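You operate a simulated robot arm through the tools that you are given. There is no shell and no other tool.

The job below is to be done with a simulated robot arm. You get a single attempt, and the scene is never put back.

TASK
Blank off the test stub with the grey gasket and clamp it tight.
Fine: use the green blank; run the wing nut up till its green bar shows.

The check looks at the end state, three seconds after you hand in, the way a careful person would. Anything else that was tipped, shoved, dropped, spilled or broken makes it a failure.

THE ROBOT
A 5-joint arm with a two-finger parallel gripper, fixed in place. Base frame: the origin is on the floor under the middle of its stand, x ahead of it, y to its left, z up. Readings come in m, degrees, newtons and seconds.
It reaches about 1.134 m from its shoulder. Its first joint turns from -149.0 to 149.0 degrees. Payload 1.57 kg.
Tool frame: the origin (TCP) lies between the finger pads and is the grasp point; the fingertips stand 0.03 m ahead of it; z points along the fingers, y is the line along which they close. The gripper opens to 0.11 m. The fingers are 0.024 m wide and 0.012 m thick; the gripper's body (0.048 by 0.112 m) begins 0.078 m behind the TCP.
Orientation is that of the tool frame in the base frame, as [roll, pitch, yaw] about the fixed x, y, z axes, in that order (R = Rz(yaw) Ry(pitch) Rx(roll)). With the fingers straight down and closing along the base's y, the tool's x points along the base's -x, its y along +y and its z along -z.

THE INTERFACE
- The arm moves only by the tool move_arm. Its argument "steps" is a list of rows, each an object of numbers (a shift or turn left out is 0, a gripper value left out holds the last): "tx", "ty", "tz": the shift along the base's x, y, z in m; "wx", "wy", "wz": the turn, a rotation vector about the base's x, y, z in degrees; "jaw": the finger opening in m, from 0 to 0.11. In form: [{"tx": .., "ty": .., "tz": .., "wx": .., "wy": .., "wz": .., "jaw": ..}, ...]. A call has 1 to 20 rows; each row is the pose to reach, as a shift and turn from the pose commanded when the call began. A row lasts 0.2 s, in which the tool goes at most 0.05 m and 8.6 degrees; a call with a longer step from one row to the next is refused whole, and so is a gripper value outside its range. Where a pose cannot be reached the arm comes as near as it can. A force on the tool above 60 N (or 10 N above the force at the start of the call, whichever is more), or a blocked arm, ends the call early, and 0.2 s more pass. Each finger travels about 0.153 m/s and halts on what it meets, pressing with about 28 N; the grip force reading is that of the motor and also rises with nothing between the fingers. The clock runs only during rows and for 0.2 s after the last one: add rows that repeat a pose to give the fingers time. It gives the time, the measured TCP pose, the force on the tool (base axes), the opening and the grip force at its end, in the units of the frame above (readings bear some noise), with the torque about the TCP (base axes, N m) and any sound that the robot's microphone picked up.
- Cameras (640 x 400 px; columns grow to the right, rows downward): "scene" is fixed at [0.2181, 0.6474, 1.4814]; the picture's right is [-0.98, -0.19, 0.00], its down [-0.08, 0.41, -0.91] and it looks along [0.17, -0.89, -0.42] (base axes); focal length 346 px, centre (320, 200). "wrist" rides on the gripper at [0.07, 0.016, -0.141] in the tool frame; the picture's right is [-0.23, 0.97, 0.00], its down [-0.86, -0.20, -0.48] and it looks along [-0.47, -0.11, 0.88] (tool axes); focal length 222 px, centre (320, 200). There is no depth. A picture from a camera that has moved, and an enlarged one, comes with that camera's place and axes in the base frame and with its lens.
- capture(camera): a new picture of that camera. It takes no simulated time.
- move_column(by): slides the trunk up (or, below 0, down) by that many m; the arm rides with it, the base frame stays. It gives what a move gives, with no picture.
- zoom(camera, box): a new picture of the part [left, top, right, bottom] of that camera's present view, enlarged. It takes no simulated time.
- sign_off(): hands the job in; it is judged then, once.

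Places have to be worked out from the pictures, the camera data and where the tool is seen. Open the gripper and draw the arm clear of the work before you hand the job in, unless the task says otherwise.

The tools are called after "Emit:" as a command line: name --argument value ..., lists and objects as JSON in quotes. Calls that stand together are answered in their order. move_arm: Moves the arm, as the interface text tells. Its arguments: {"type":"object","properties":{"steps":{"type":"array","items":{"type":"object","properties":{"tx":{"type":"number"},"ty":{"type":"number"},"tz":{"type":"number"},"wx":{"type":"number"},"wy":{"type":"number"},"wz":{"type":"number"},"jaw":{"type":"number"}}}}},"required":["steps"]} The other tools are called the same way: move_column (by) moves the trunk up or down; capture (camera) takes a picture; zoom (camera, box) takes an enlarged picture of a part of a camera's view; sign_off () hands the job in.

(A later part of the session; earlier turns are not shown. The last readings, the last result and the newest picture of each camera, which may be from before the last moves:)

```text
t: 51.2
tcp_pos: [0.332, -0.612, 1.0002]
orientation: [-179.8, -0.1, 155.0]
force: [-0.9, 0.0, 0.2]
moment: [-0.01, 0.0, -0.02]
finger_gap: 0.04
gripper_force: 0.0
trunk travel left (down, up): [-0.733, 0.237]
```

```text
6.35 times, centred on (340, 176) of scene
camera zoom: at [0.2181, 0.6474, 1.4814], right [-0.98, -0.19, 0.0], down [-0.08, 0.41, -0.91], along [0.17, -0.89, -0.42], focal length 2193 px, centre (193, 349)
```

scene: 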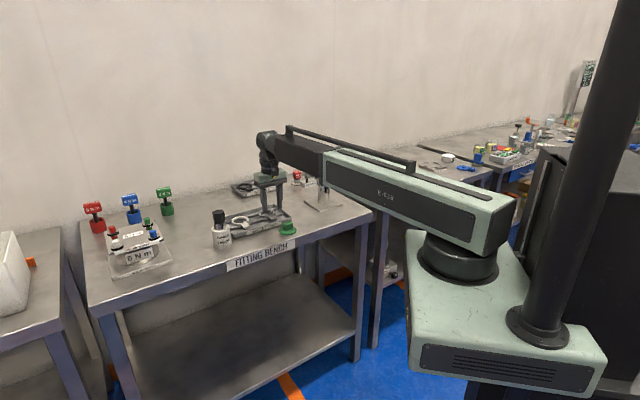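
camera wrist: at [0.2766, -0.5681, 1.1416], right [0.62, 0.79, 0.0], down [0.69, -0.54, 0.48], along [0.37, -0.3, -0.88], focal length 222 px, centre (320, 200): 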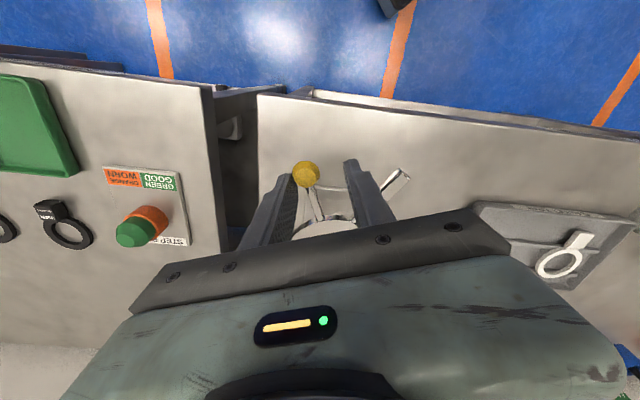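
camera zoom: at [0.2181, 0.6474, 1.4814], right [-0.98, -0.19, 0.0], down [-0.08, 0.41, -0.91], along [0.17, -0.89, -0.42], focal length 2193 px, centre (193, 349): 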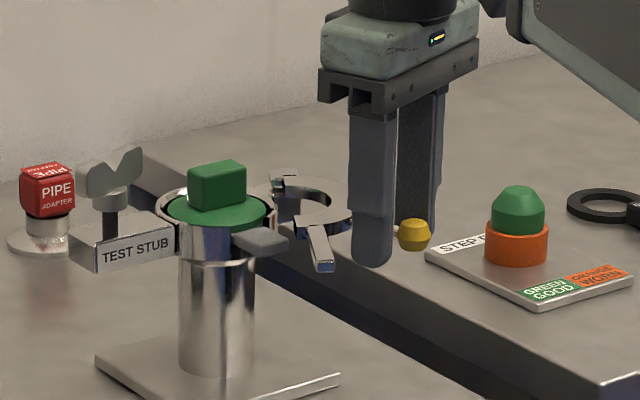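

The half follows smoothly with no resistance. Continuing to 72° of sweep, then inspecting strap versus wing nut clearance.

Emit:
move_arm --steps '[{"tx": 0.0075, "ty": 0.0063, "wz": -4.5}, {"tx": 0.0155, "ty": 0.012, "wz": -9}, {"tx": 0.0238, "ty": 0.017, "wz": -13.5}, {"tx": 0.0326, "ty": 0.0214, "wz": -18}, {"tx": 0.0417, "ty": 0.0251, "wz": -22.5}, {"tx": 0.051, "ty": 0.028, "wz": -27}]'

Emit:
zoom --camera "scene" --box '[296, 150, 366, 195]'

Emit:
zoom --camera "wrist" --box '[220, 100, 460, 250]'

```text
t: 52.6
tcp_pos: [0.3852, -0.584, 1.0008]
orientation: [-179.8, 0.0, 127.9]
force: [0.0, 0.3, 0.0]
moment: [0.01, 0.04, 0.01]
finger_gap: 0.04
gripper_force: 0.0
trunk travel left (down, up): [-0.733, 0.237]
```

```text
8.89 times, centred on (331, 172) of scene
camera zoom: at [0.2181, 0.6474, 1.4814], right [-0.98, -0.19, 0.0], down [-0.08, 0.41, -0.91], along [0.17, -0.89, -0.42], focal length 3071 px, centre (222, 444)
```

zoom: 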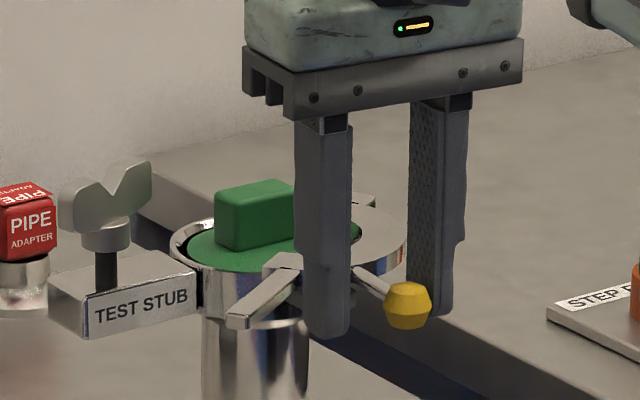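

```text
2.67 times, centred on (340, 175) of wrist
camera zoom: at [0.3544, -0.5192, 1.1416], right [0.91, 0.42, 0.0], down [0.37, -0.8, 0.48], along [0.2, -0.44, -0.88], focal length 592 px, centre (267, 267)
```

zoom: 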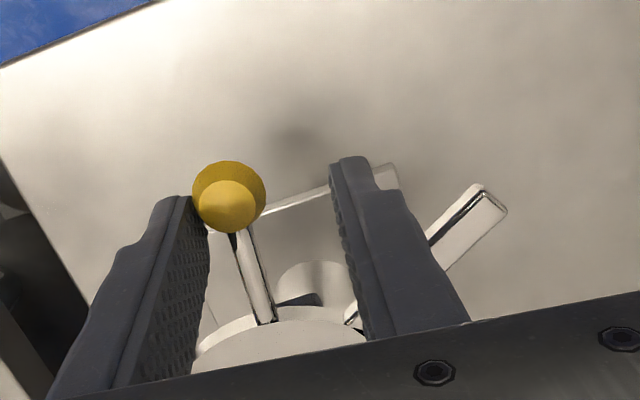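

Still free-moving. I'll continue slowly to 85° of sweep and check the strap's entry under the wing nut.

Emit:
move_arm --steps '[{"tx": 0.0047, "ty": 0.0012, "wz": -2.25}, {"tx": 0.0095, "ty": 0.0022, "wz": -4.5}, {"tx": 0.0143, "ty": 0.003, "wz": -6.75}, {"tx": 0.0192, "ty": 0.0037, "wz": -9}, {"tx": 0.0241, "ty": 0.0041, "wz": -11.25}, {"tx": 0.029, "ty": 0.0044, "wz": -13.5}]'

Emit:
zoom --camera "scene" --box '[296, 150, 352, 190]'

Emit:
zoom --camera "wrist" --box '[220, 100, 460, 250]'

```text
t: 54.0
tcp_pos: [0.4129, -0.5797, 1.0003]
orientation: [-179.7, 0.1, 114.4]
force: [-0.5, 0.0, 0.2]
moment: [-0.02, 0.03, 0.03]
finger_gap: 0.04
gripper_force: 0.2
trunk travel left (down, up): [-0.733, 0.237]
```

```text
10.00 times, centred on (324, 170) of scene
camera zoom: at [0.2181, 0.6474, 1.4814], right [-0.98, -0.19, 0.0], down [-0.08, 0.41, -0.91], along [0.17, -0.89, -0.42], focal length 3454 px, centre (280, 500)
```

zoom: 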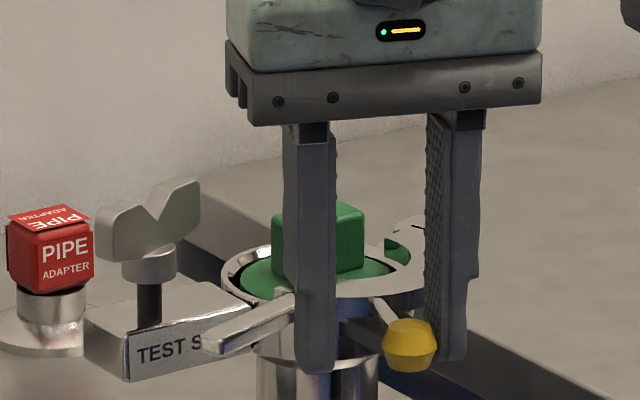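

```text
2.67 times, centred on (340, 175) of wrist
camera zoom: at [0.3994, -0.5098, 1.1416], right [0.98, 0.2, 0.0], down [0.17, -0.86, 0.48], along [0.09, -0.47, -0.88], focal length 592 px, centre (267, 267)
```

zoom: 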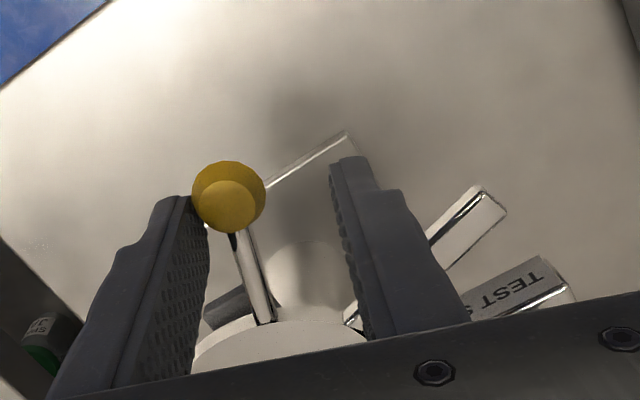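

The strap tip is about to enter over the block under the nut. Continuing gently in small rows.

Emit:
move_arm --steps '[{"tx": 0.0025, "ty": 0.0, "wz": -1.12}, {"tx": 0.0049, "ty": 0.0, "wz": -2.25}, {"tx": 0.0074, "ty": 0.0, "wz": -3.4}, {"tx": 0.0098, "ty": -0.0001, "wz": -4.5}, {"tx": 0.0123, "ty": -0.0002, "wz": -5.6}, {"tx": 0.0147, "ty": -0.0004, "wz": -6.75}]'

Emit:
zoom --camera "scene" --box '[296, 155, 346, 190]'

Emit:
zoom --camera "wrist" --box '[220, 100, 460, 250]'

```text
t: 55.4
tcp_pos: [0.427, -0.5792, 1.0017]
orientation: [-179.8, 0.0, 107.7]
force: [0.3, -0.1, 0.2]
moment: [0.02, 0.0, 0.01]
finger_gap: 0.0401
gripper_force: 0.1
trunk travel left (down, up): [-0.733, 0.237]
```

```text
11.43 times, centred on (321, 172) of scene
camera zoom: at [0.2181, 0.6474, 1.4814], right [-0.98, -0.19, 0.0], down [-0.08, 0.41, -0.91], along [0.17, -0.89, -0.42], focal length 3948 px, centre (309, 514)
```

zoom: 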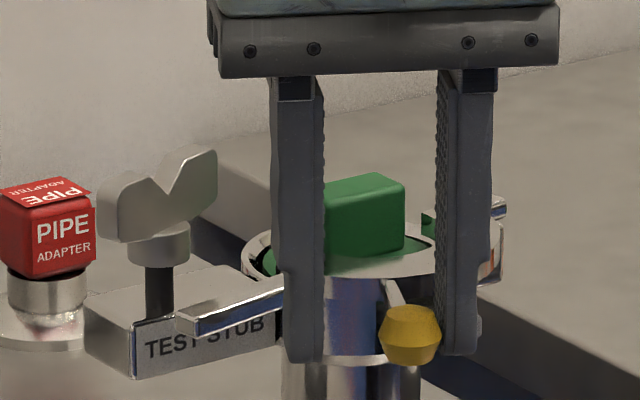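

```text
2.67 times, centred on (340, 175) of wrist
camera zoom: at [0.4226, -0.5092, 1.1416], right [1.0, 0.08, 0.0], down [0.07, -0.87, 0.48], along [0.04, -0.48, -0.88], focal length 592 px, centre (267, 267)
```

zoom: 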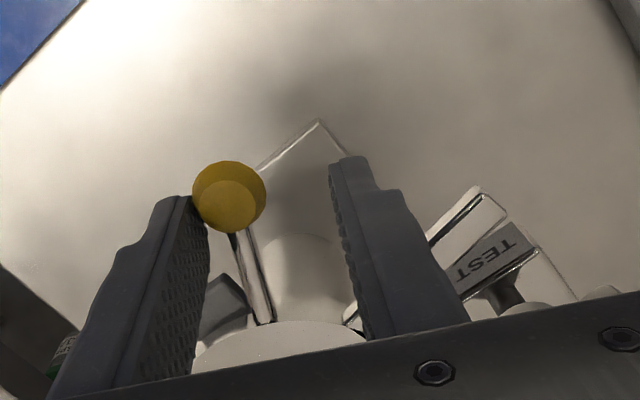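

The strap is over the block, heading to the stud. I'll continue in ~1° rows until it meets the stud (force will show).

Emit:
move_arm --steps '[{"tx": 0.0024, "ty": -0.0002, "wz": -1.12}, {"tx": 0.0048, "ty": -0.0005, "wz": -2.25}, {"tx": 0.0072, "ty": -0.0008, "wz": -3.4}, {"tx": 0.0096, "ty": -0.0012, "wz": -4.5}]'

Emit:
zoom --camera "scene" --box '[296, 155, 346, 190]'

Emit:
zoom --camera "wrist" --box '[300, 130, 460, 230]'

```text
t: 56.4
tcp_pos: [0.4371, -0.5808, 1.0008]
orientation: [-179.8, -0.1, 103.2]
force: [0.1, -0.1, -0.4]
moment: [0.07, 0.03, 0.01]
finger_gap: 0.0403
gripper_force: 0.1
trunk travel left (down, up): [-0.733, 0.237]
```

```text
11.43 times, centred on (321, 172) of scene
camera zoom: at [0.2181, 0.6474, 1.4814], right [-0.98, -0.19, 0.0], down [-0.08, 0.41, -0.91], along [0.17, -0.89, -0.42], focal length 3948 px, centre (309, 514)
```

zoom: 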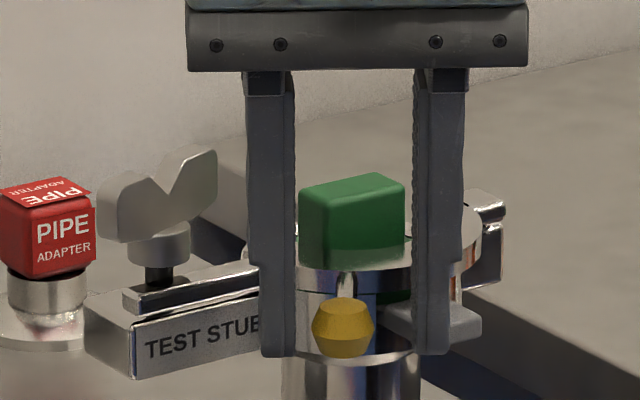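

```text
4.00 times, centred on (380, 180) of wrist
camera zoom: at [0.4374, -0.5101, 1.1416], right [1.0, 0.0, 0.0], down [0.0, -0.88, 0.48], along [0.0, -0.48, -0.88], focal length 888 px, centre (80, 280)
```

zoom: 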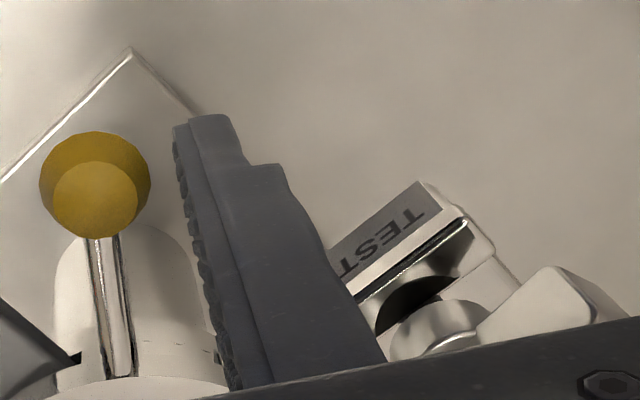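

The half swung ahead by itself and the strap lies beside the stud under the nut. I'll follow with the trailing finger until I feel contact, to confirm it is fully closed.

Emit:
move_arm --steps '[{"tx": 0.0024, "ty": -0.0004, "wz": -1.12}, {"tx": 0.0048, "ty": -0.0009, "wz": -2.25}, {"tx": 0.0072, "ty": -0.0014, "wz": -3.4}, {"tx": 0.0096, "ty": -0.002, "wz": -4.5}]'

Emit:
zoom --camera "scene" --box '[296, 155, 346, 190]'

Emit:
zoom --camera "wrist" --box '[260, 110, 420, 210]'

```text
t: 57.4
tcp_pos: [0.4465, -0.5826, 1.0001]
orientation: [-179.8, 0.1, 98.8]
force: [0.1, -0.1, -0.3]
moment: [0.0, 0.01, 0.0]
finger_gap: 0.0399
gripper_force: 0.1
trunk travel left (down, up): [-0.733, 0.237]
```

```text
11.43 times, centred on (321, 172) of scene
camera zoom: at [0.2181, 0.6474, 1.4814], right [-0.98, -0.19, 0.0], down [-0.08, 0.41, -0.91], along [0.17, -0.89, -0.42], focal length 3948 px, centre (309, 514)
```

zoom: 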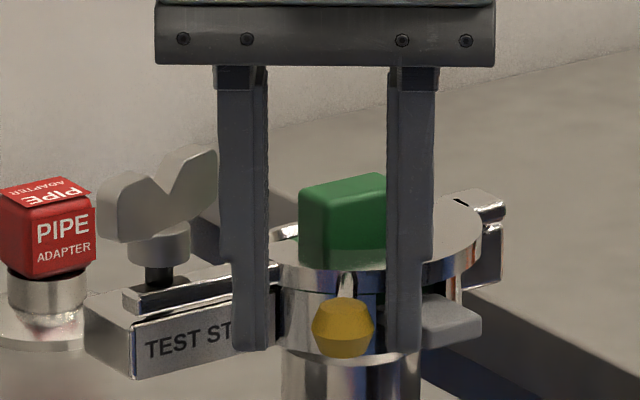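

```text
4.00 times, centred on (340, 160) of wrist
camera zoom: at [0.4526, -0.5123, 1.1416], right [1.0, -0.08, 0.0], down [-0.07, -0.88, 0.48], along [-0.04, -0.48, -0.88], focal length 888 px, centre (240, 360)
```

zoom: 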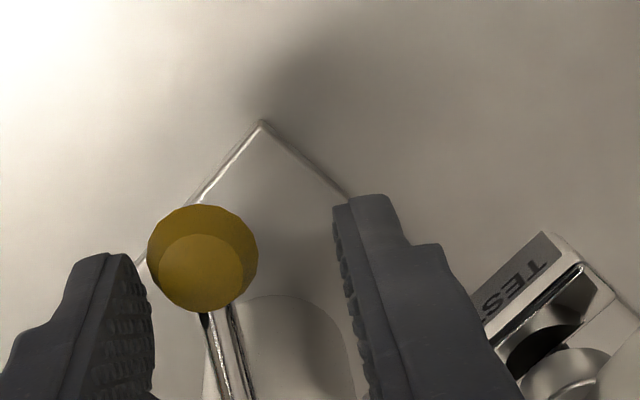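

The half stayed put (fully closed against the stud). One more small push of ~2° to confirm with contact force.

Emit:
move_arm --steps '[{"tx": 0.0015, "ty": -0.0004, "wz": -0.6}, {"tx": 0.003, "ty": -0.0008, "wz": -1.2}, {"tx": 0.0045, "ty": -0.0012, "wz": -1.8}]'

Emit:
zoom --camera "scene" --box '[296, 155, 346, 190]'

```text
t: 58.2
tcp_pos: [0.4514, -0.5832, 0.9998]
orientation: [-179.7, 0.0, 97.0]
force: [-1.4, 0.2, 0.3]
moment: [0.0, 0.04, -0.01]
finger_gap: 0.0419
gripper_force: 0.9
trunk travel left (down, up): [-0.733, 0.237]
```

```text
11.43 times, centred on (321, 172) of scene
camera zoom: at [0.2181, 0.6474, 1.4814], right [-0.98, -0.19, 0.0], down [-0.08, 0.41, -0.91], along [0.17, -0.89, -0.42], focal length 3948 px, centre (309, 514)
```

zoom: 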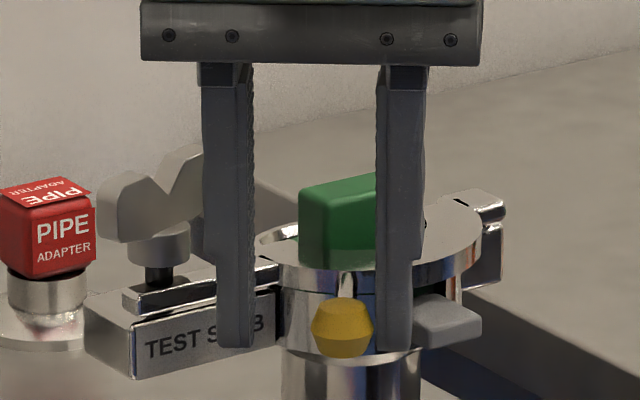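

Contact confirmed (finger pushed back slightly): the clamp half is closed. Backing off to centre the knob between the fingers and raising the trunk.

Emit:
move_arm --steps '[{"tx": -0.006, "ty": 0.0013}, {"tx": -0.009, "ty": 0.0018}]'

Emit:
move_column --by 0.12

Emit:
zoom --camera "scene" --box '[296, 155, 346, 190]'

Emit:
capture --camera "wrist"

```text
t: 58.8
tcp_pos: [0.4413, -0.5825, 0.9995]
orientation: [-179.8, 0.0, 96.9]
force: [0.5, -0.5, 0.2]
moment: [0.0, 0.01, 0.0]
finger_gap: 0.0399
gripper_force: 0.1
trunk travel left (down, up): [-0.733, 0.237]
```

```text
t: 60.3
tcp_pos: [0.4423, -0.5825, 1.1199]
orientation: [-179.8, 0.0, 96.9]
force: [0.3, -0.1, 0.4]
moment: [-0.01, -0.06, 0.01]
finger_gap: 0.04
gripper_force: 0.0
trunk travel left (down, up): [-0.853, 0.117]
```

```text
11.43 times, centred on (321, 172) of scene
camera zoom: at [0.2181, 0.6474, 1.4814], right [-0.98, -0.19, 0.0], down [-0.08, 0.41, -0.91], along [0.17, -0.89, -0.42], focal length 3948 px, centre (309, 514)
```

zoom: 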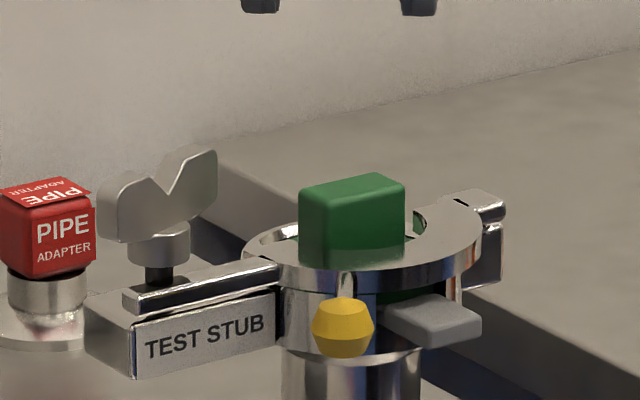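

```text
taken
camera wrist: at [0.4506, -0.512, 1.2615], right [0.99, -0.11, 0.0], down [-0.09, -0.87, 0.48], along [-0.05, -0.48, -0.88], focal length 222 px, centre (320, 200)
```

wrist: 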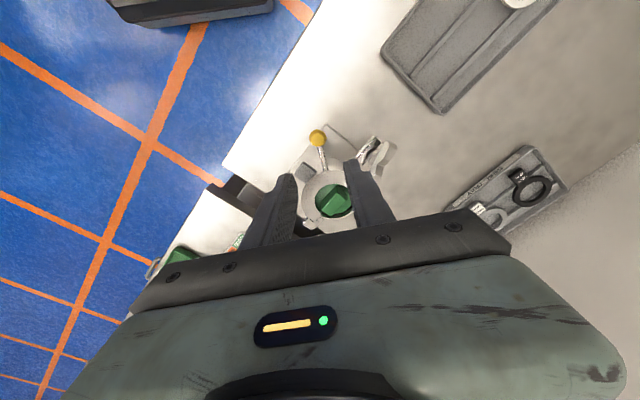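

The clamp half is closed with its strap under the nut, next to the stud. Now I'll go above the wing nut (≈0.5125, -0.606) with yaw ≈ -116° so the fingers close across the wings (whose plane runs at ≈64°).

Emit:
move_arm --steps '[{"tx": 0.004, "ty": -0.001, "wz": 8.1}, {"tx": 0.008, "ty": -0.003, "wz": 16.2}, {"tx": 0.012, "ty": -0.004, "wz": 24.3}, {"tx": 0.016, "ty": -0.005, "wz": 32.4}, {"tx": 0.02, "ty": -0.007, "wz": 40.5}, {"tx": 0.024, "ty": -0.008, "wz": 48.6}, {"tx": 0.028, "ty": -0.009, "wz": 56.7}, {"tx": 0.032, "ty": -0.01, "wz": 64.8}, {"tx": 0.036, "ty": -0.012, "wz": 72.9}, {"tx": 0.04, "ty": -0.013, "wz": 81}, {"tx": 0.044, "ty": -0.014, "wz": 89.1}, {"tx": 0.048, "ty": -0.016, "wz": 97.2}, {"tx": 0.052, "ty": -0.017, "wz": 105.3}, {"tx": 0.056, "ty": -0.018, "wz": 113.4}, {"tx": 0.06, "ty": -0.02, "wz": 121.5}, {"tx": 0.064, "ty": -0.021, "wz": 129.6}, {"tx": 0.067, "ty": -0.022, "wz": 137.7}, {"tx": 0.07, "ty": -0.0235, "wz": 145.8}, {"tx": 0.07, "ty": -0.0235, "wz": 147}]'

Emit:
capture --camera "wrist"

Emit:
zoom --camera "wrist" --box '[260, 90, 380, 165]'

```text
t: 64.3
tcp_pos: [0.5111, -0.6069, 1.1214]
orientation: [-179.8, 0.0, -116.0]
force: [0.4, 0.0, -0.3]
moment: [-0.02, 0.01, 0.02]
finger_gap: 0.0401
gripper_force: 0.1
trunk travel left (down, up): [-0.853, 0.117]
```

```text
taken
camera wrist: at [0.4669, -0.662, 1.2616], right [-0.78, 0.63, 0.0], down [0.55, 0.68, 0.48], along [0.3, 0.37, -0.88], focal length 222 px, centre (320, 200)
```

wrist: 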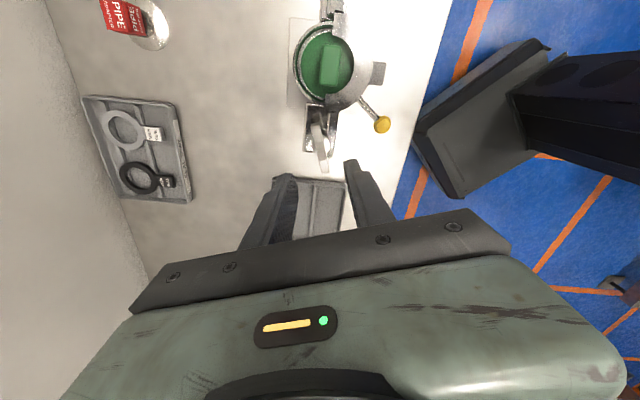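

```text
5.33 times, centred on (320, 128) of wrist
camera zoom: at [0.4669, -0.662, 1.2616], right [-0.78, 0.63, 0.0], down [0.55, 0.68, 0.48], along [0.3, 0.37, -0.88], focal length 1185 px, centre (320, 587)
```

zoom: 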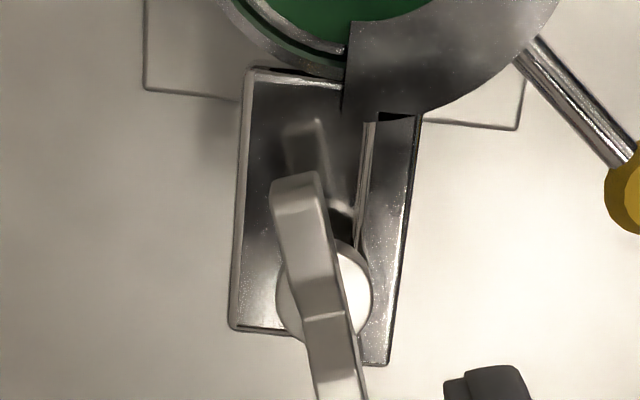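

The wings line up with the gripper within 1°, and the nut axis is about 3 mm toward (-x,-y) of the TCP. I'll shift and lower to see the tip height relative to the wings.

Emit:
move_arm --steps '[{"tx": -0.0025, "ty": -0.0022}, {"tx": -0.0025, "ty": -0.0022}]'

Emit:
move_column --by -0.06

Emit:
zoom --camera "scene" --box '[292, 148, 332, 182]'

Emit:
zoom --camera "wrist" --box '[240, 110, 400, 210]'

```text
t: 64.9
tcp_pos: [0.5097, -0.6079, 1.1196]
orientation: [-179.8, 0.0, -116.0]
force: [-0.1, -0.1, 0.4]
moment: [0.0, -0.03, -0.04]
finger_gap: 0.04
gripper_force: 0.0
trunk travel left (down, up): [-0.853, 0.117]
```

```text
t: 65.9
tcp_pos: [0.5098, -0.607, 1.0608]
orientation: [-179.9, 0.0, -116.1]
force: [0.2, -0.6, -0.3]
moment: [0.02, -0.01, 0.0]
finger_gap: 0.04
gripper_force: 0.0
trunk travel left (down, up): [-0.793, 0.177]
```

```text
11.76 times, centred on (312, 165) of scene
camera zoom: at [0.2181, 0.6474, 1.4814], right [-0.98, -0.19, 0.0], down [-0.08, 0.41, -0.91], along [0.17, -0.89, -0.42], focal length 4064 px, centre (414, 612)
```

zoom: 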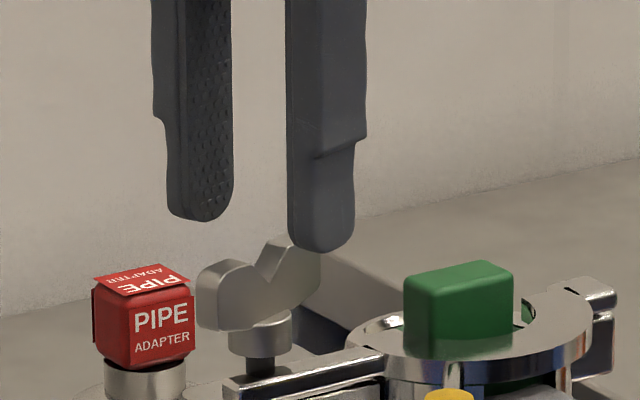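

```text
4.00 times, centred on (320, 160) of wrist
camera zoom: at [0.4645, -0.6643, 1.2016], right [-0.77, 0.63, 0.0], down [0.55, 0.68, 0.48], along [0.3, 0.37, -0.88], focal length 888 px, centre (320, 360)
```

zoom: 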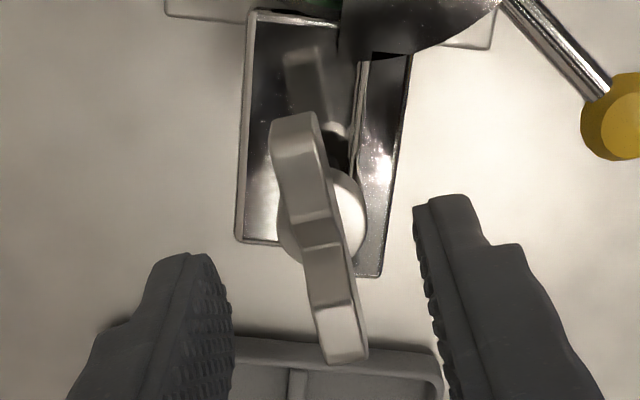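

Tips are about 6 mm above the wing tops and centred on the nut axis; the hub top is ~31 mm below the tips. I'll lower 26 mm so the pads cover the wings without touching the hub.

Emit:
move_column --by -0.025

Emit:
zoom --camera "scene" --box '[292, 148, 332, 182]'

Emit:
zoom --camera "wrist" --box '[240, 110, 400, 210]'

```text
t: 66.6
tcp_pos: [0.5108, -0.6071, 1.0359]
orientation: [-179.8, 0.0, -116.1]
force: [0.1, 0.2, 0.2]
moment: [0.03, 0.02, 0.0]
finger_gap: 0.0399
gripper_force: 0.1
trunk travel left (down, up): [-0.768, 0.202]
```

```text
11.76 times, centred on (312, 165) of scene
camera zoom: at [0.2181, 0.6474, 1.4814], right [-0.98, -0.19, 0.0], down [-0.08, 0.41, -0.91], along [0.17, -0.89, -0.42], focal length 4064 px, centre (414, 612)
```

zoom: 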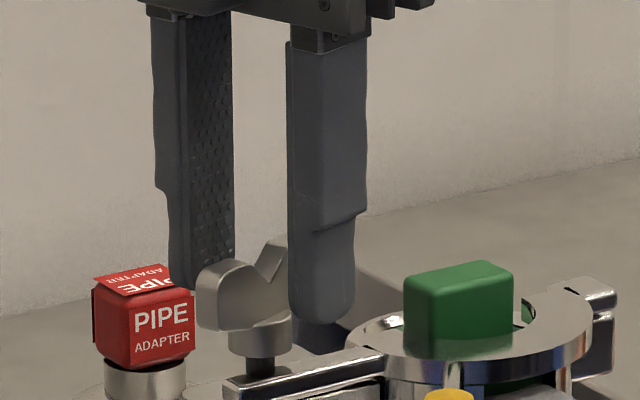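

```text
4.00 times, centred on (320, 160) of wrist
camera zoom: at [0.4644, -0.6642, 1.1766], right [-0.77, 0.63, 0.0], down [0.55, 0.68, 0.48], along [0.3, 0.37, -0.88], focal length 888 px, centre (320, 360)
```

zoom: 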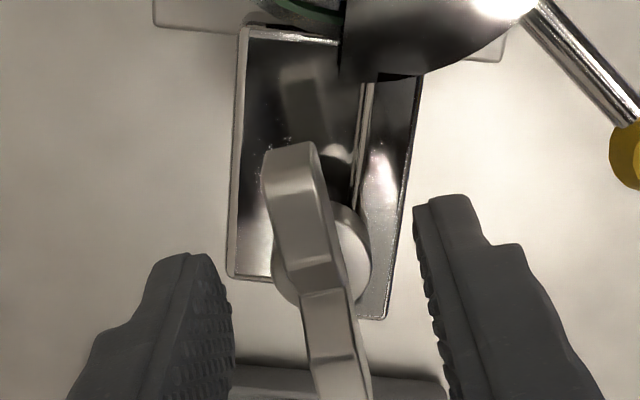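

The fingers flank the wings with the TCP on the nut axis. Closing on the wings now.

Emit:
move_arm --steps '[{"jaw": 0.025}, {"jaw": 0.012}, {"jaw": 0.004}, {"jaw": 0.004}, {"jaw": 0.004}]'

Emit:
zoom --camera "scene" --box '[292, 148, 332, 182]'

Emit:
zoom --camera "wrist" --box '[240, 110, 400, 210]'

```text
t: 67.8
tcp_pos: [0.5104, -0.6072, 1.0349]
orientation: [-179.8, 0.0, -116.0]
force: [0.0, 0.1, 0.3]
moment: [0.12, 0.15, 0.01]
finger_gap: 0.0098
gripper_force: 28.2
trunk travel left (down, up): [-0.768, 0.202]
```

```text
11.76 times, centred on (312, 165) of scene
camera zoom: at [0.2181, 0.6474, 1.4814], right [-0.98, -0.19, 0.0], down [-0.08, 0.41, -0.91], along [0.17, -0.89, -0.42], focal length 4064 px, centre (414, 612)
```

zoom: 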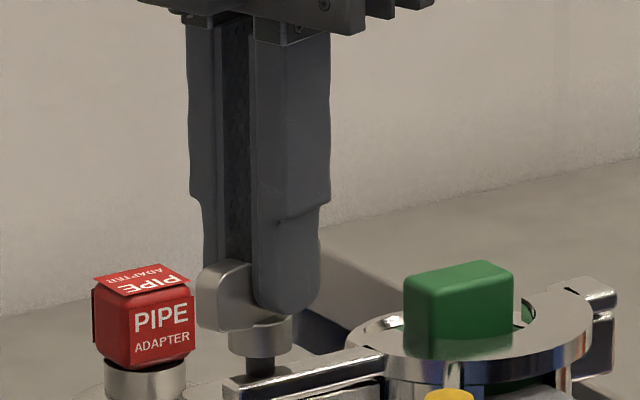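

```text
4.00 times, centred on (320, 160) of wrist
camera zoom: at [0.4645, -0.6643, 1.1766], right [-0.77, 0.63, 0.0], down [0.55, 0.68, 0.48], along [0.3, 0.37, -0.88], focal length 888 px, centre (320, 360)
```

zoom: 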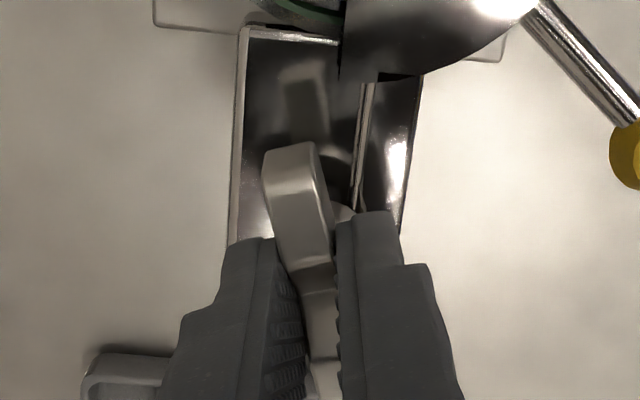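

Wings gripped (0.0098 m) with no side force. I'll turn clockwise (from above) 30° as a trial and check torque and the nut.

Emit:
move_arm --steps '[{"wz": -7.5}, {"wz": -15}, {"wz": -22.5}, {"wz": -30}]'

Emit:
zoom --camera "scene" --box '[292, 148, 332, 182]'

```text
t: 68.8
tcp_pos: [0.5094, -0.6078, 1.0351]
orientation: [-180.0, 0.0, -146.2]
force: [-7.3, 6.3, -9.8]
moment: [0.36, 0.05, 0.01]
finger_gap: 0.0102
gripper_force: 28.0
trunk travel left (down, up): [-0.768, 0.202]
```

```text
11.76 times, centred on (312, 165) of scene
camera zoom: at [0.2181, 0.6474, 1.4814], right [-0.98, -0.19, 0.0], down [-0.08, 0.41, -0.91], along [0.17, -0.89, -0.42], focal length 4064 px, centre (414, 612)
```

zoom: 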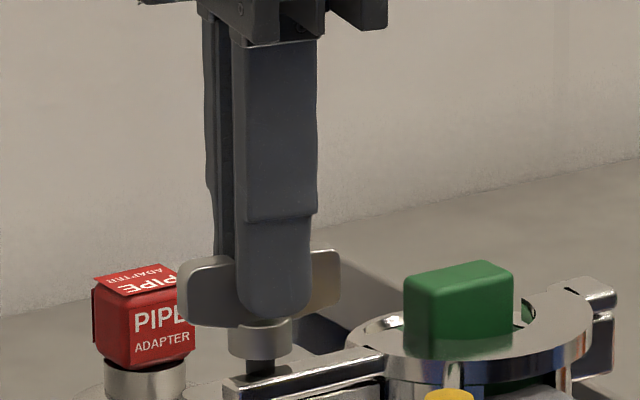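

The nut turns with the gripper and pulls down on the tool (-9.8 N), so clockwise drives it down onto the strap. I'll follow with the trunk slightly and keep turning, checking for the green bar.

Emit:
move_column --by -0.0008

Emit:
move_arm --steps '[{"wz": -7.5}, {"wz": -15}, {"wz": -22.5}, {"wz": -30}]'

Emit:
zoom --camera "scene" --box '[296, 160, 336, 188]'

Emit:
capture --camera "wrist"

```text
t: 69.3
tcp_pos: [0.5095, -0.6071, 1.0351]
orientation: [-179.8, 0.0, -146.0]
force: [-4.5, 4.4, 3.1]
moment: [0.36, 0.33, 0.01]
finger_gap: 0.0098
gripper_force: 28.4
trunk travel left (down, up): [-0.767, 0.203]
```

```text
t: 70.3
tcp_pos: [0.5088, -0.6069, 1.036]
orientation: [-179.9, 0.0, -176.1]
force: [-10.6, 14.2, -4.6]
moment: [0.5, 0.04, 0.04]
finger_gap: 0.01
gripper_force: 28.0
trunk travel left (down, up): [-0.767, 0.203]
```

```text
14.29 times, centred on (316, 174) of scene
camera zoom: at [0.2181, 0.6474, 1.4814], right [-0.98, -0.19, 0.0], down [-0.08, 0.41, -0.91], along [0.17, -0.89, -0.42], focal length 4935 px, centre (377, 571)
```

zoom: 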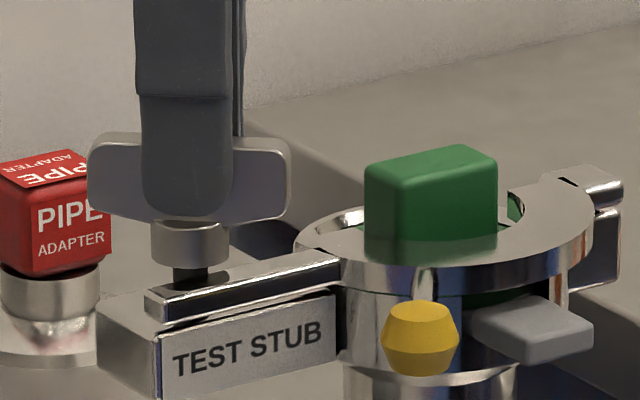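

```text
taken
camera wrist: at [0.4387, -0.596, 1.1766], right [0.16, 0.99, 0.0], down [0.87, -0.14, 0.48], along [0.47, -0.08, -0.88], focal length 222 px, centre (320, 200)
```

wrist: 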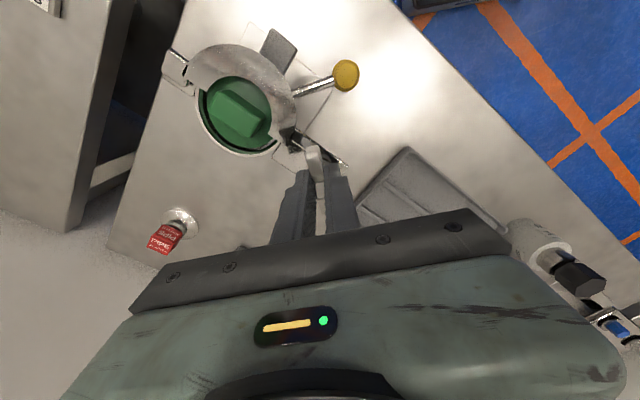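

Side force suggests the nut axis lies slightly to (-x,+y) of my turning axis, so I'll correct by under a millimetre, follow down, and keep turning.

Emit:
move_arm --steps '[{"tx": -0.0007, "ty": 0.0009}]'

Emit:
move_column --by -0.0008

Emit:
move_arm --steps '[{"wz": -6}, {"wz": -12}, {"wz": -18}, {"wz": -24}, {"wz": -30}]'

Emit:
zoom --camera "scene" --box '[296, 160, 336, 188]'

```text
t: 70.8
tcp_pos: [0.509, -0.6072, 1.0352]
orientation: [-179.8, 0.0, -176.1]
force: [-3.7, 7.3, 3.3]
moment: [0.46, 1.02, 0.02]
finger_gap: 0.0098
gripper_force: 28.3
trunk travel left (down, up): [-0.767, 0.203]
```

```text
t: 71.3
tcp_pos: [0.5096, -0.6069, 1.0355]
orientation: [-179.7, 0.1, -176.2]
force: [2.5, 0.4, 22.4]
moment: [0.43, 0.3, -0.01]
finger_gap: 0.0099
gripper_force: 28.6
trunk travel left (down, up): [-0.767, 0.203]
```

```text
t: 72.5
tcp_pos: [0.5098, -0.6064, 1.0349]
orientation: [-179.8, 0.1, 153.7]
force: [7.4, -0.3, 22.5]
moment: [0.17, -0.41, 0.0]
finger_gap: 0.0098
gripper_force: 27.9
trunk travel left (down, up): [-0.767, 0.203]
```

```text
14.29 times, centred on (316, 174) of scene
camera zoom: at [0.2181, 0.6474, 1.4814], right [-0.98, -0.19, 0.0], down [-0.08, 0.41, -0.91], along [0.17, -0.89, -0.42], focal length 4935 px, centre (377, 571)
```

zoom: 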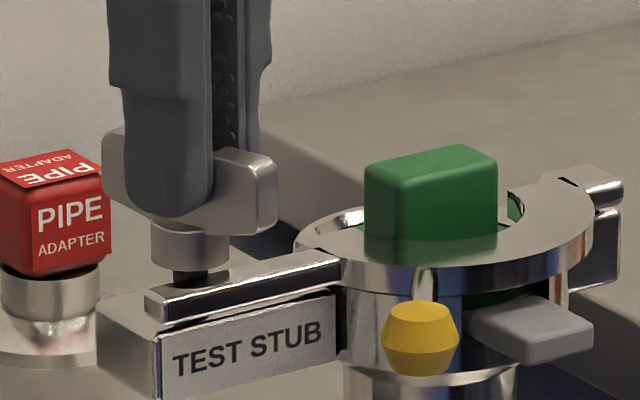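

The nut is lower again. I'll ease the downward press a little and continue turning, then zoom tightly at the nut and strap.

Emit:
move_column --by 0.001

Emit:
zoom --camera "scene" --box '[298, 168, 322, 186]'

Emit:
move_arm --steps '[{"wz": -6}, {"wz": -12}, {"wz": -18}, {"wz": -24}, {"wz": -30}]'

Emit:
zoom --camera "scene" --box '[298, 168, 322, 186]'

```text
t: 73.0
tcp_pos: [0.5073, -0.607, 1.0341]
orientation: [-180.0, -0.1, 153.9]
force: [1.2, 9.2, -0.6]
moment: [-0.06, -0.92, 0.02]
finger_gap: 0.01
gripper_force: 27.8
trunk travel left (down, up): [-0.768, 0.202]
```

```text
16.00 times, centred on (310, 177) of scene
camera zoom: at [0.2181, 0.6474, 1.4814], right [-0.98, -0.19, 0.0], down [-0.08, 0.41, -0.91], along [0.17, -0.89, -0.42], focal length 5527 px, centre (480, 568)
```

zoom: 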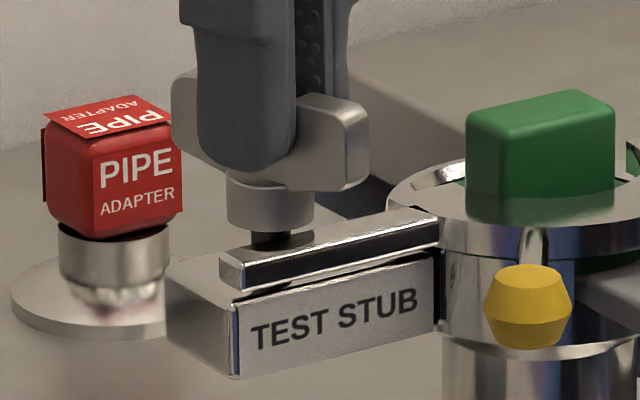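

```text
t: 74.2
tcp_pos: [0.5106, -0.6062, 1.0352]
orientation: [-179.8, 0.0, 123.9]
force: [-2.6, 22.0, -14.7]
moment: [0.67, -0.21, 0.06]
finger_gap: 0.0101
gripper_force: 27.8
trunk travel left (down, up): [-0.768, 0.202]
```

```text
16.00 times, centred on (310, 177) of scene
camera zoom: at [0.2181, 0.6474, 1.4814], right [-0.98, -0.19, 0.0], down [-0.08, 0.41, -0.91], along [0.17, -0.89, -0.42], focal length 5527 px, centre (480, 568)
```

zoom: 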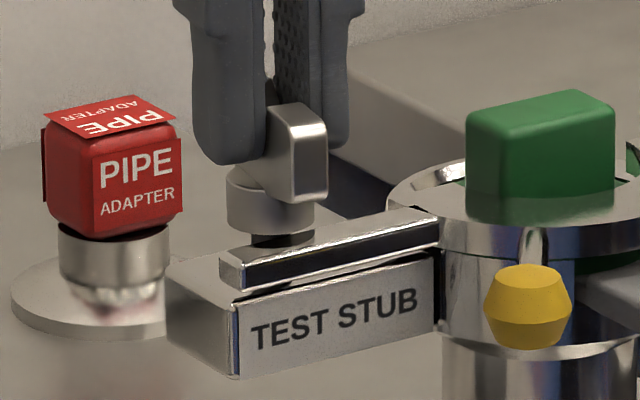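

The nut keeps coming down. From the force pattern I work out the nut axis is at about (0.5104, -0.6066), i.e. my grip is offset ~2 mm; I'll correct for this while turning another 60°, following down 1 mm.

Emit:
move_arm --steps '[{"tx": 0.0003, "ty": 0.0025}, {"tx": 0.0003, "ty": 0.0025}]'

Emit:
move_column --by -0.001

Emit:
move_arm --steps '[{"tx": 0.0002, "ty": 0.0001, "wz": -6}, {"tx": 0.0004, "ty": 0.0002, "wz": -12}, {"tx": 0.0006, "ty": 0.0003, "wz": -18}, {"tx": 0.0008, "ty": 0.0004, "wz": -24}, {"tx": 0.001, "ty": 0.0004, "wz": -30}]'

Emit:
zoom --camera "scene" --box '[298, 168, 322, 186]'

```text
t: 74.8
tcp_pos: [0.5104, -0.6051, 1.035]
orientation: [-179.7, 0.2, 123.8]
force: [5.8, -0.4, 5.6]
moment: [0.87, 0.17, -0.03]
finger_gap: 0.0099
gripper_force: 28.1
trunk travel left (down, up): [-0.768, 0.202]
```

```text
t: 75.3
tcp_pos: [0.5095, -0.6055, 1.0348]
orientation: [-179.8, 0.2, 123.9]
force: [8.9, -9.7, 21.4]
moment: [-0.04, -0.63, -0.03]
finger_gap: 0.01
gripper_force: 27.7
trunk travel left (down, up): [-0.767, 0.203]
```

```text
t: 76.5
tcp_pos: [0.5112, -0.6049, 1.0332]
orientation: [-179.8, 0.0, 93.8]
force: [9.9, -12.7, 16.3]
moment: [-0.68, -0.51, 0.0]
finger_gap: 0.0101
gripper_force: 28.1
trunk travel left (down, up): [-0.767, 0.203]
```

```text
16.00 times, centred on (310, 177) of scene
camera zoom: at [0.2181, 0.6474, 1.4814], right [-0.98, -0.19, 0.0], down [-0.08, 0.41, -0.91], along [0.17, -0.89, -0.42], focal length 5527 px, centre (480, 568)
```

zoom: 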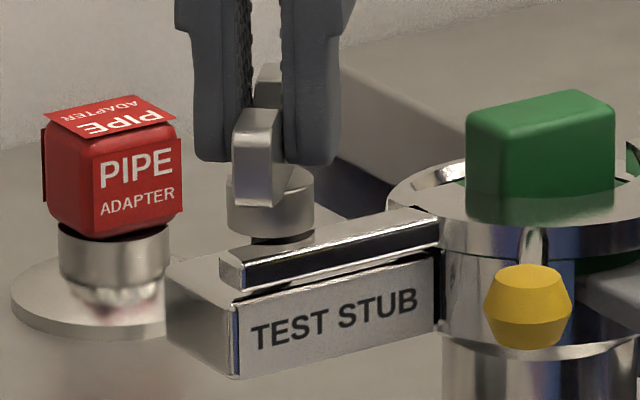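

Still turning freely. Raising 0.5 mm to balance the vertical load, correcting laterally by about a millimetre, and continuing another 60°.

Emit:
move_arm --steps '[{"tx": 0.0006, "ty": -0.0006, "wz": -6}, {"tx": 0.0009, "ty": -0.0008, "wz": -12}, {"tx": 0.0011, "ty": -0.0009, "wz": -18}, {"tx": 0.0013, "ty": -0.001, "wz": -24}, {"tx": 0.0015, "ty": -0.0011, "wz": -30}, {"tx": 0.0017, "ty": -0.0012, "wz": -36}, {"tx": 0.0018, "ty": -0.0013, "wz": -42}, {"tx": 0.0019, "ty": -0.0014, "wz": -48}, {"tx": 0.002, "ty": -0.0015, "wz": -54}, {"tx": 0.0021, "ty": -0.0016, "wz": -60}]'

Emit:
zoom --camera "scene" --box '[298, 168, 322, 186]'

```text
t: 78.7
tcp_pos: [0.5117, -0.6054, 1.034]
orientation: [-179.8, -0.1, 33.8]
force: [-8.5, 11.4, -15.1]
moment: [0.25, -0.55, -0.01]
finger_gap: 0.01
gripper_force: 28.2
trunk travel left (down, up): [-0.767, 0.203]
```

```text
16.00 times, centred on (310, 177) of scene
camera zoom: at [0.2181, 0.6474, 1.4814], right [-0.98, -0.19, 0.0], down [-0.08, 0.41, -0.91], along [0.17, -0.89, -0.42], focal length 5527 px, centre (480, 568)
```

zoom: 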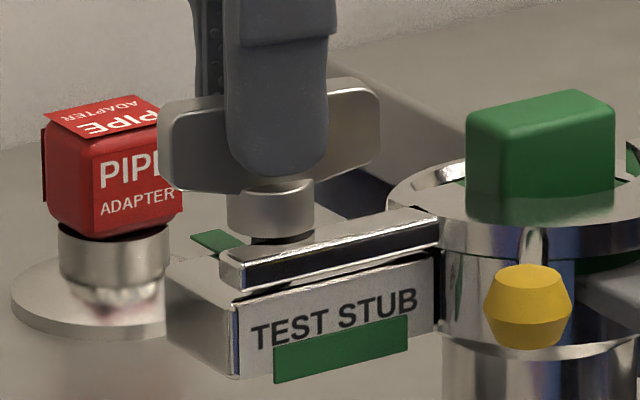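

A green bar has now appeared on the block (front and rear sides). I'll stop turning and look closely to confirm.

Emit:
zoom --camera "scene" --box '[300, 172, 320, 186]'

Emit:
capture --camera "wrist"

```text
16.00 times, centred on (310, 179) of scene
camera zoom: at [0.2181, 0.6474, 1.4814], right [-0.98, -0.19, 0.0], down [-0.08, 0.41, -0.91], along [0.17, -0.89, -0.42], focal length 5527 px, centre (480, 536)
```

zoom: 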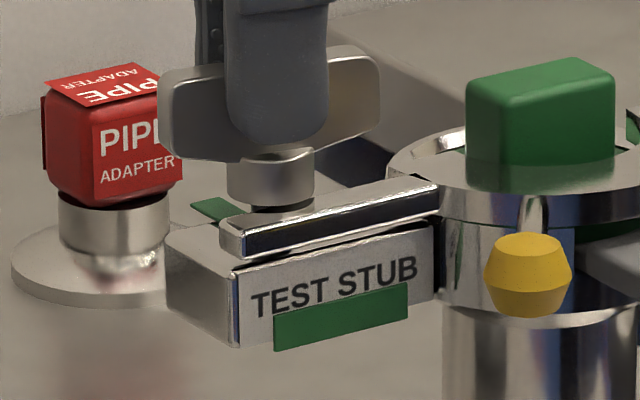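

```text
taken
camera wrist: at [0.5797, -0.5821, 1.1749], right [0.35, -0.94, 0.0], down [-0.82, -0.31, 0.48], along [-0.45, -0.17, -0.88], focal length 222 px, centre (320, 200)
```

wrist: 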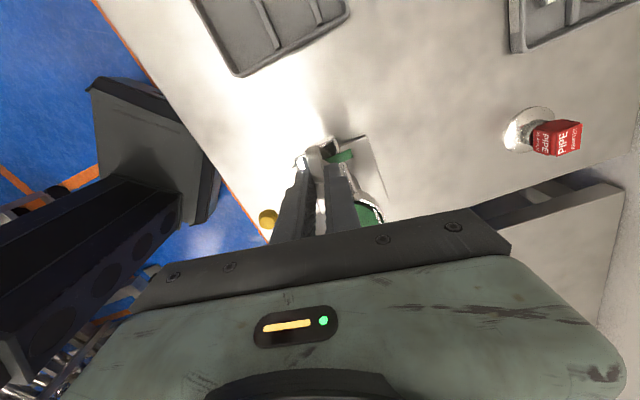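

Green bars show clearly. I'll relieve the side load, then open the fingers gently without turning the nut, and verify that the bar still shows.

Emit:
move_arm --steps '[{"tx": -0.0008, "ty": 0.0011}, {"tx": -0.0008, "ty": 0.0011}]'

Emit:
move_arm --steps '[{"jaw": 0.013}, {"jaw": 0.018}, {"jaw": 0.026}, {"jaw": 0.035}, {"jaw": 0.035}]'

Emit:
zoom --camera "scene" --box '[298, 164, 330, 188]'

```text
t: 79.3
tcp_pos: [0.5123, -0.606, 1.0331]
orientation: [-179.9, 0.0, 33.8]
force: [-0.9, 1.1, -3.8]
moment: [0.08, -0.31, -0.06]
finger_gap: 0.01
gripper_force: 27.8
trunk travel left (down, up): [-0.767, 0.203]
```

```text
t: 80.5
tcp_pos: [0.5109, -0.6052, 1.0338]
orientation: [-179.9, 0.0, 34.0]
force: [0.2, -0.9, -1.0]
moment: [0.02, 0.04, 0.01]
finger_gap: 0.0347
gripper_force: 0.1
trunk travel left (down, up): [-0.767, 0.203]
```

```text
16.00 times, centred on (314, 176) of scene
camera zoom: at [0.2181, 0.6474, 1.4814], right [-0.98, -0.19, 0.0], down [-0.08, 0.41, -0.91], along [0.17, -0.89, -0.42], focal length 5527 px, centre (416, 584)
```

zoom: 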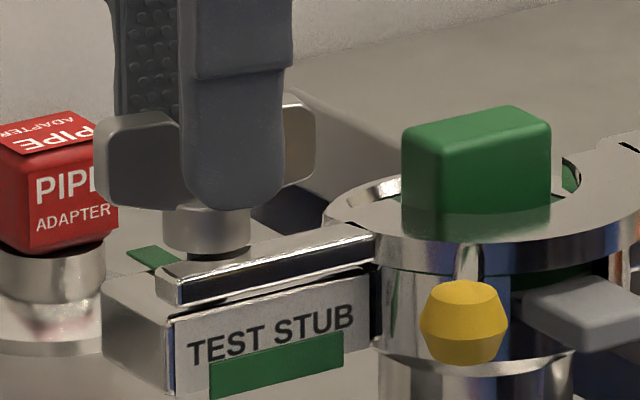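

The green bar stays on with the nut released. Raising the trunk clear of the wings and inspecting the finished assembly.

Emit:
move_column --by 0.12

Emit:
zoom --camera "scene" --box '[296, 160, 346, 192]'

Emit:
capture --camera "wrist"

Emit:
capture --camera "scene"

```text
t: 82.0
tcp_pos: [0.5114, -0.6057, 1.1532]
orientation: [-179.8, 0.1, 33.9]
force: [0.2, 0.7, -0.2]
moment: [0.0, -0.01, 0.0]
finger_gap: 0.035
gripper_force: 0.0
trunk travel left (down, up): [-0.887, 0.083]
```

```text
12.50 times, centred on (321, 176) of scene
camera zoom: at [0.2181, 0.6474, 1.4814], right [-0.98, -0.19, 0.0], down [-0.08, 0.41, -0.91], along [0.17, -0.89, -0.42], focal length 4318 px, centre (308, 500)
```

zoom: 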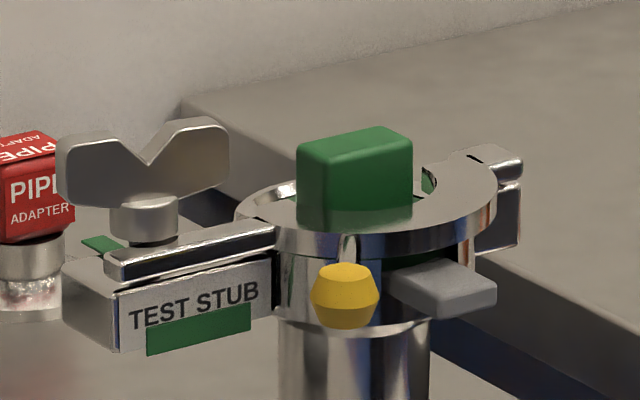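

```text
taken
camera wrist: at [0.5792, -0.581, 1.2949], right [0.36, -0.93, 0.0], down [-0.82, -0.31, 0.48], along [-0.45, -0.17, -0.88], focal length 222 px, centre (320, 200)
```

wrist: 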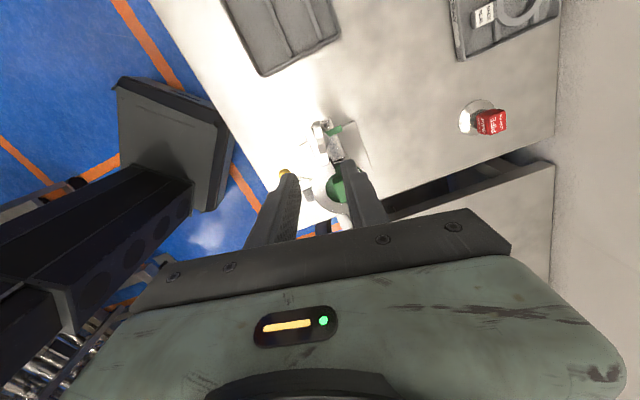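

```text
taken
```

scene: 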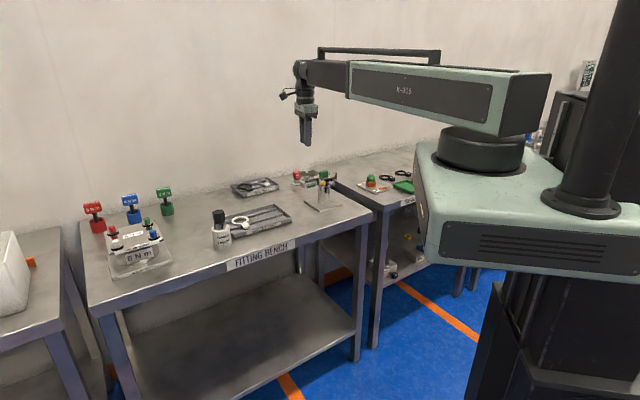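

Everything else appears undisturbed. One closer check of the nut-strap contact and the bar before drawing the arm clear.

Emit:
zoom --camera "scene" --box '[299, 168, 315, 180]'

Emit:
zoom --camera "wrist" --box '[270, 110, 370, 172]'

```text
16.00 times, centred on (307, 174) of scene
camera zoom: at [0.2181, 0.6474, 1.4814], right [-0.98, -0.19, 0.0], down [-0.08, 0.41, -0.91], along [0.17, -0.89, -0.42], focal length 5527 px, centre (528, 616)
```

zoom: 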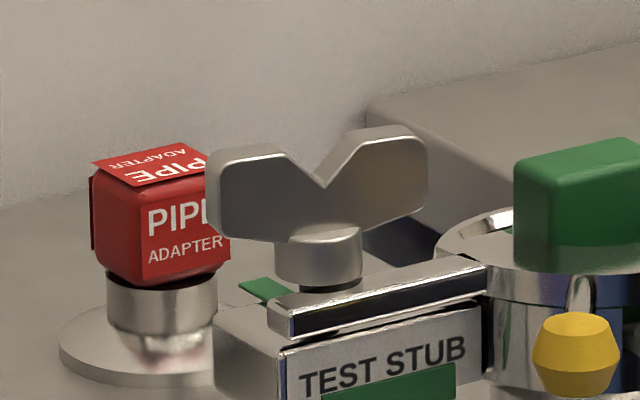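

```text
6.40 times, centred on (320, 141) of wrist
camera zoom: at [0.5792, -0.581, 1.2949], right [0.36, -0.93, 0.0], down [-0.82, -0.31, 0.48], along [-0.45, -0.17, -0.88], focal length 1422 px, centre (320, 578)
```

zoom: 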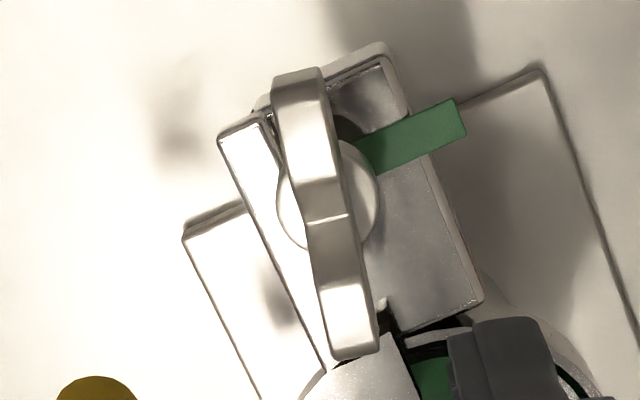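

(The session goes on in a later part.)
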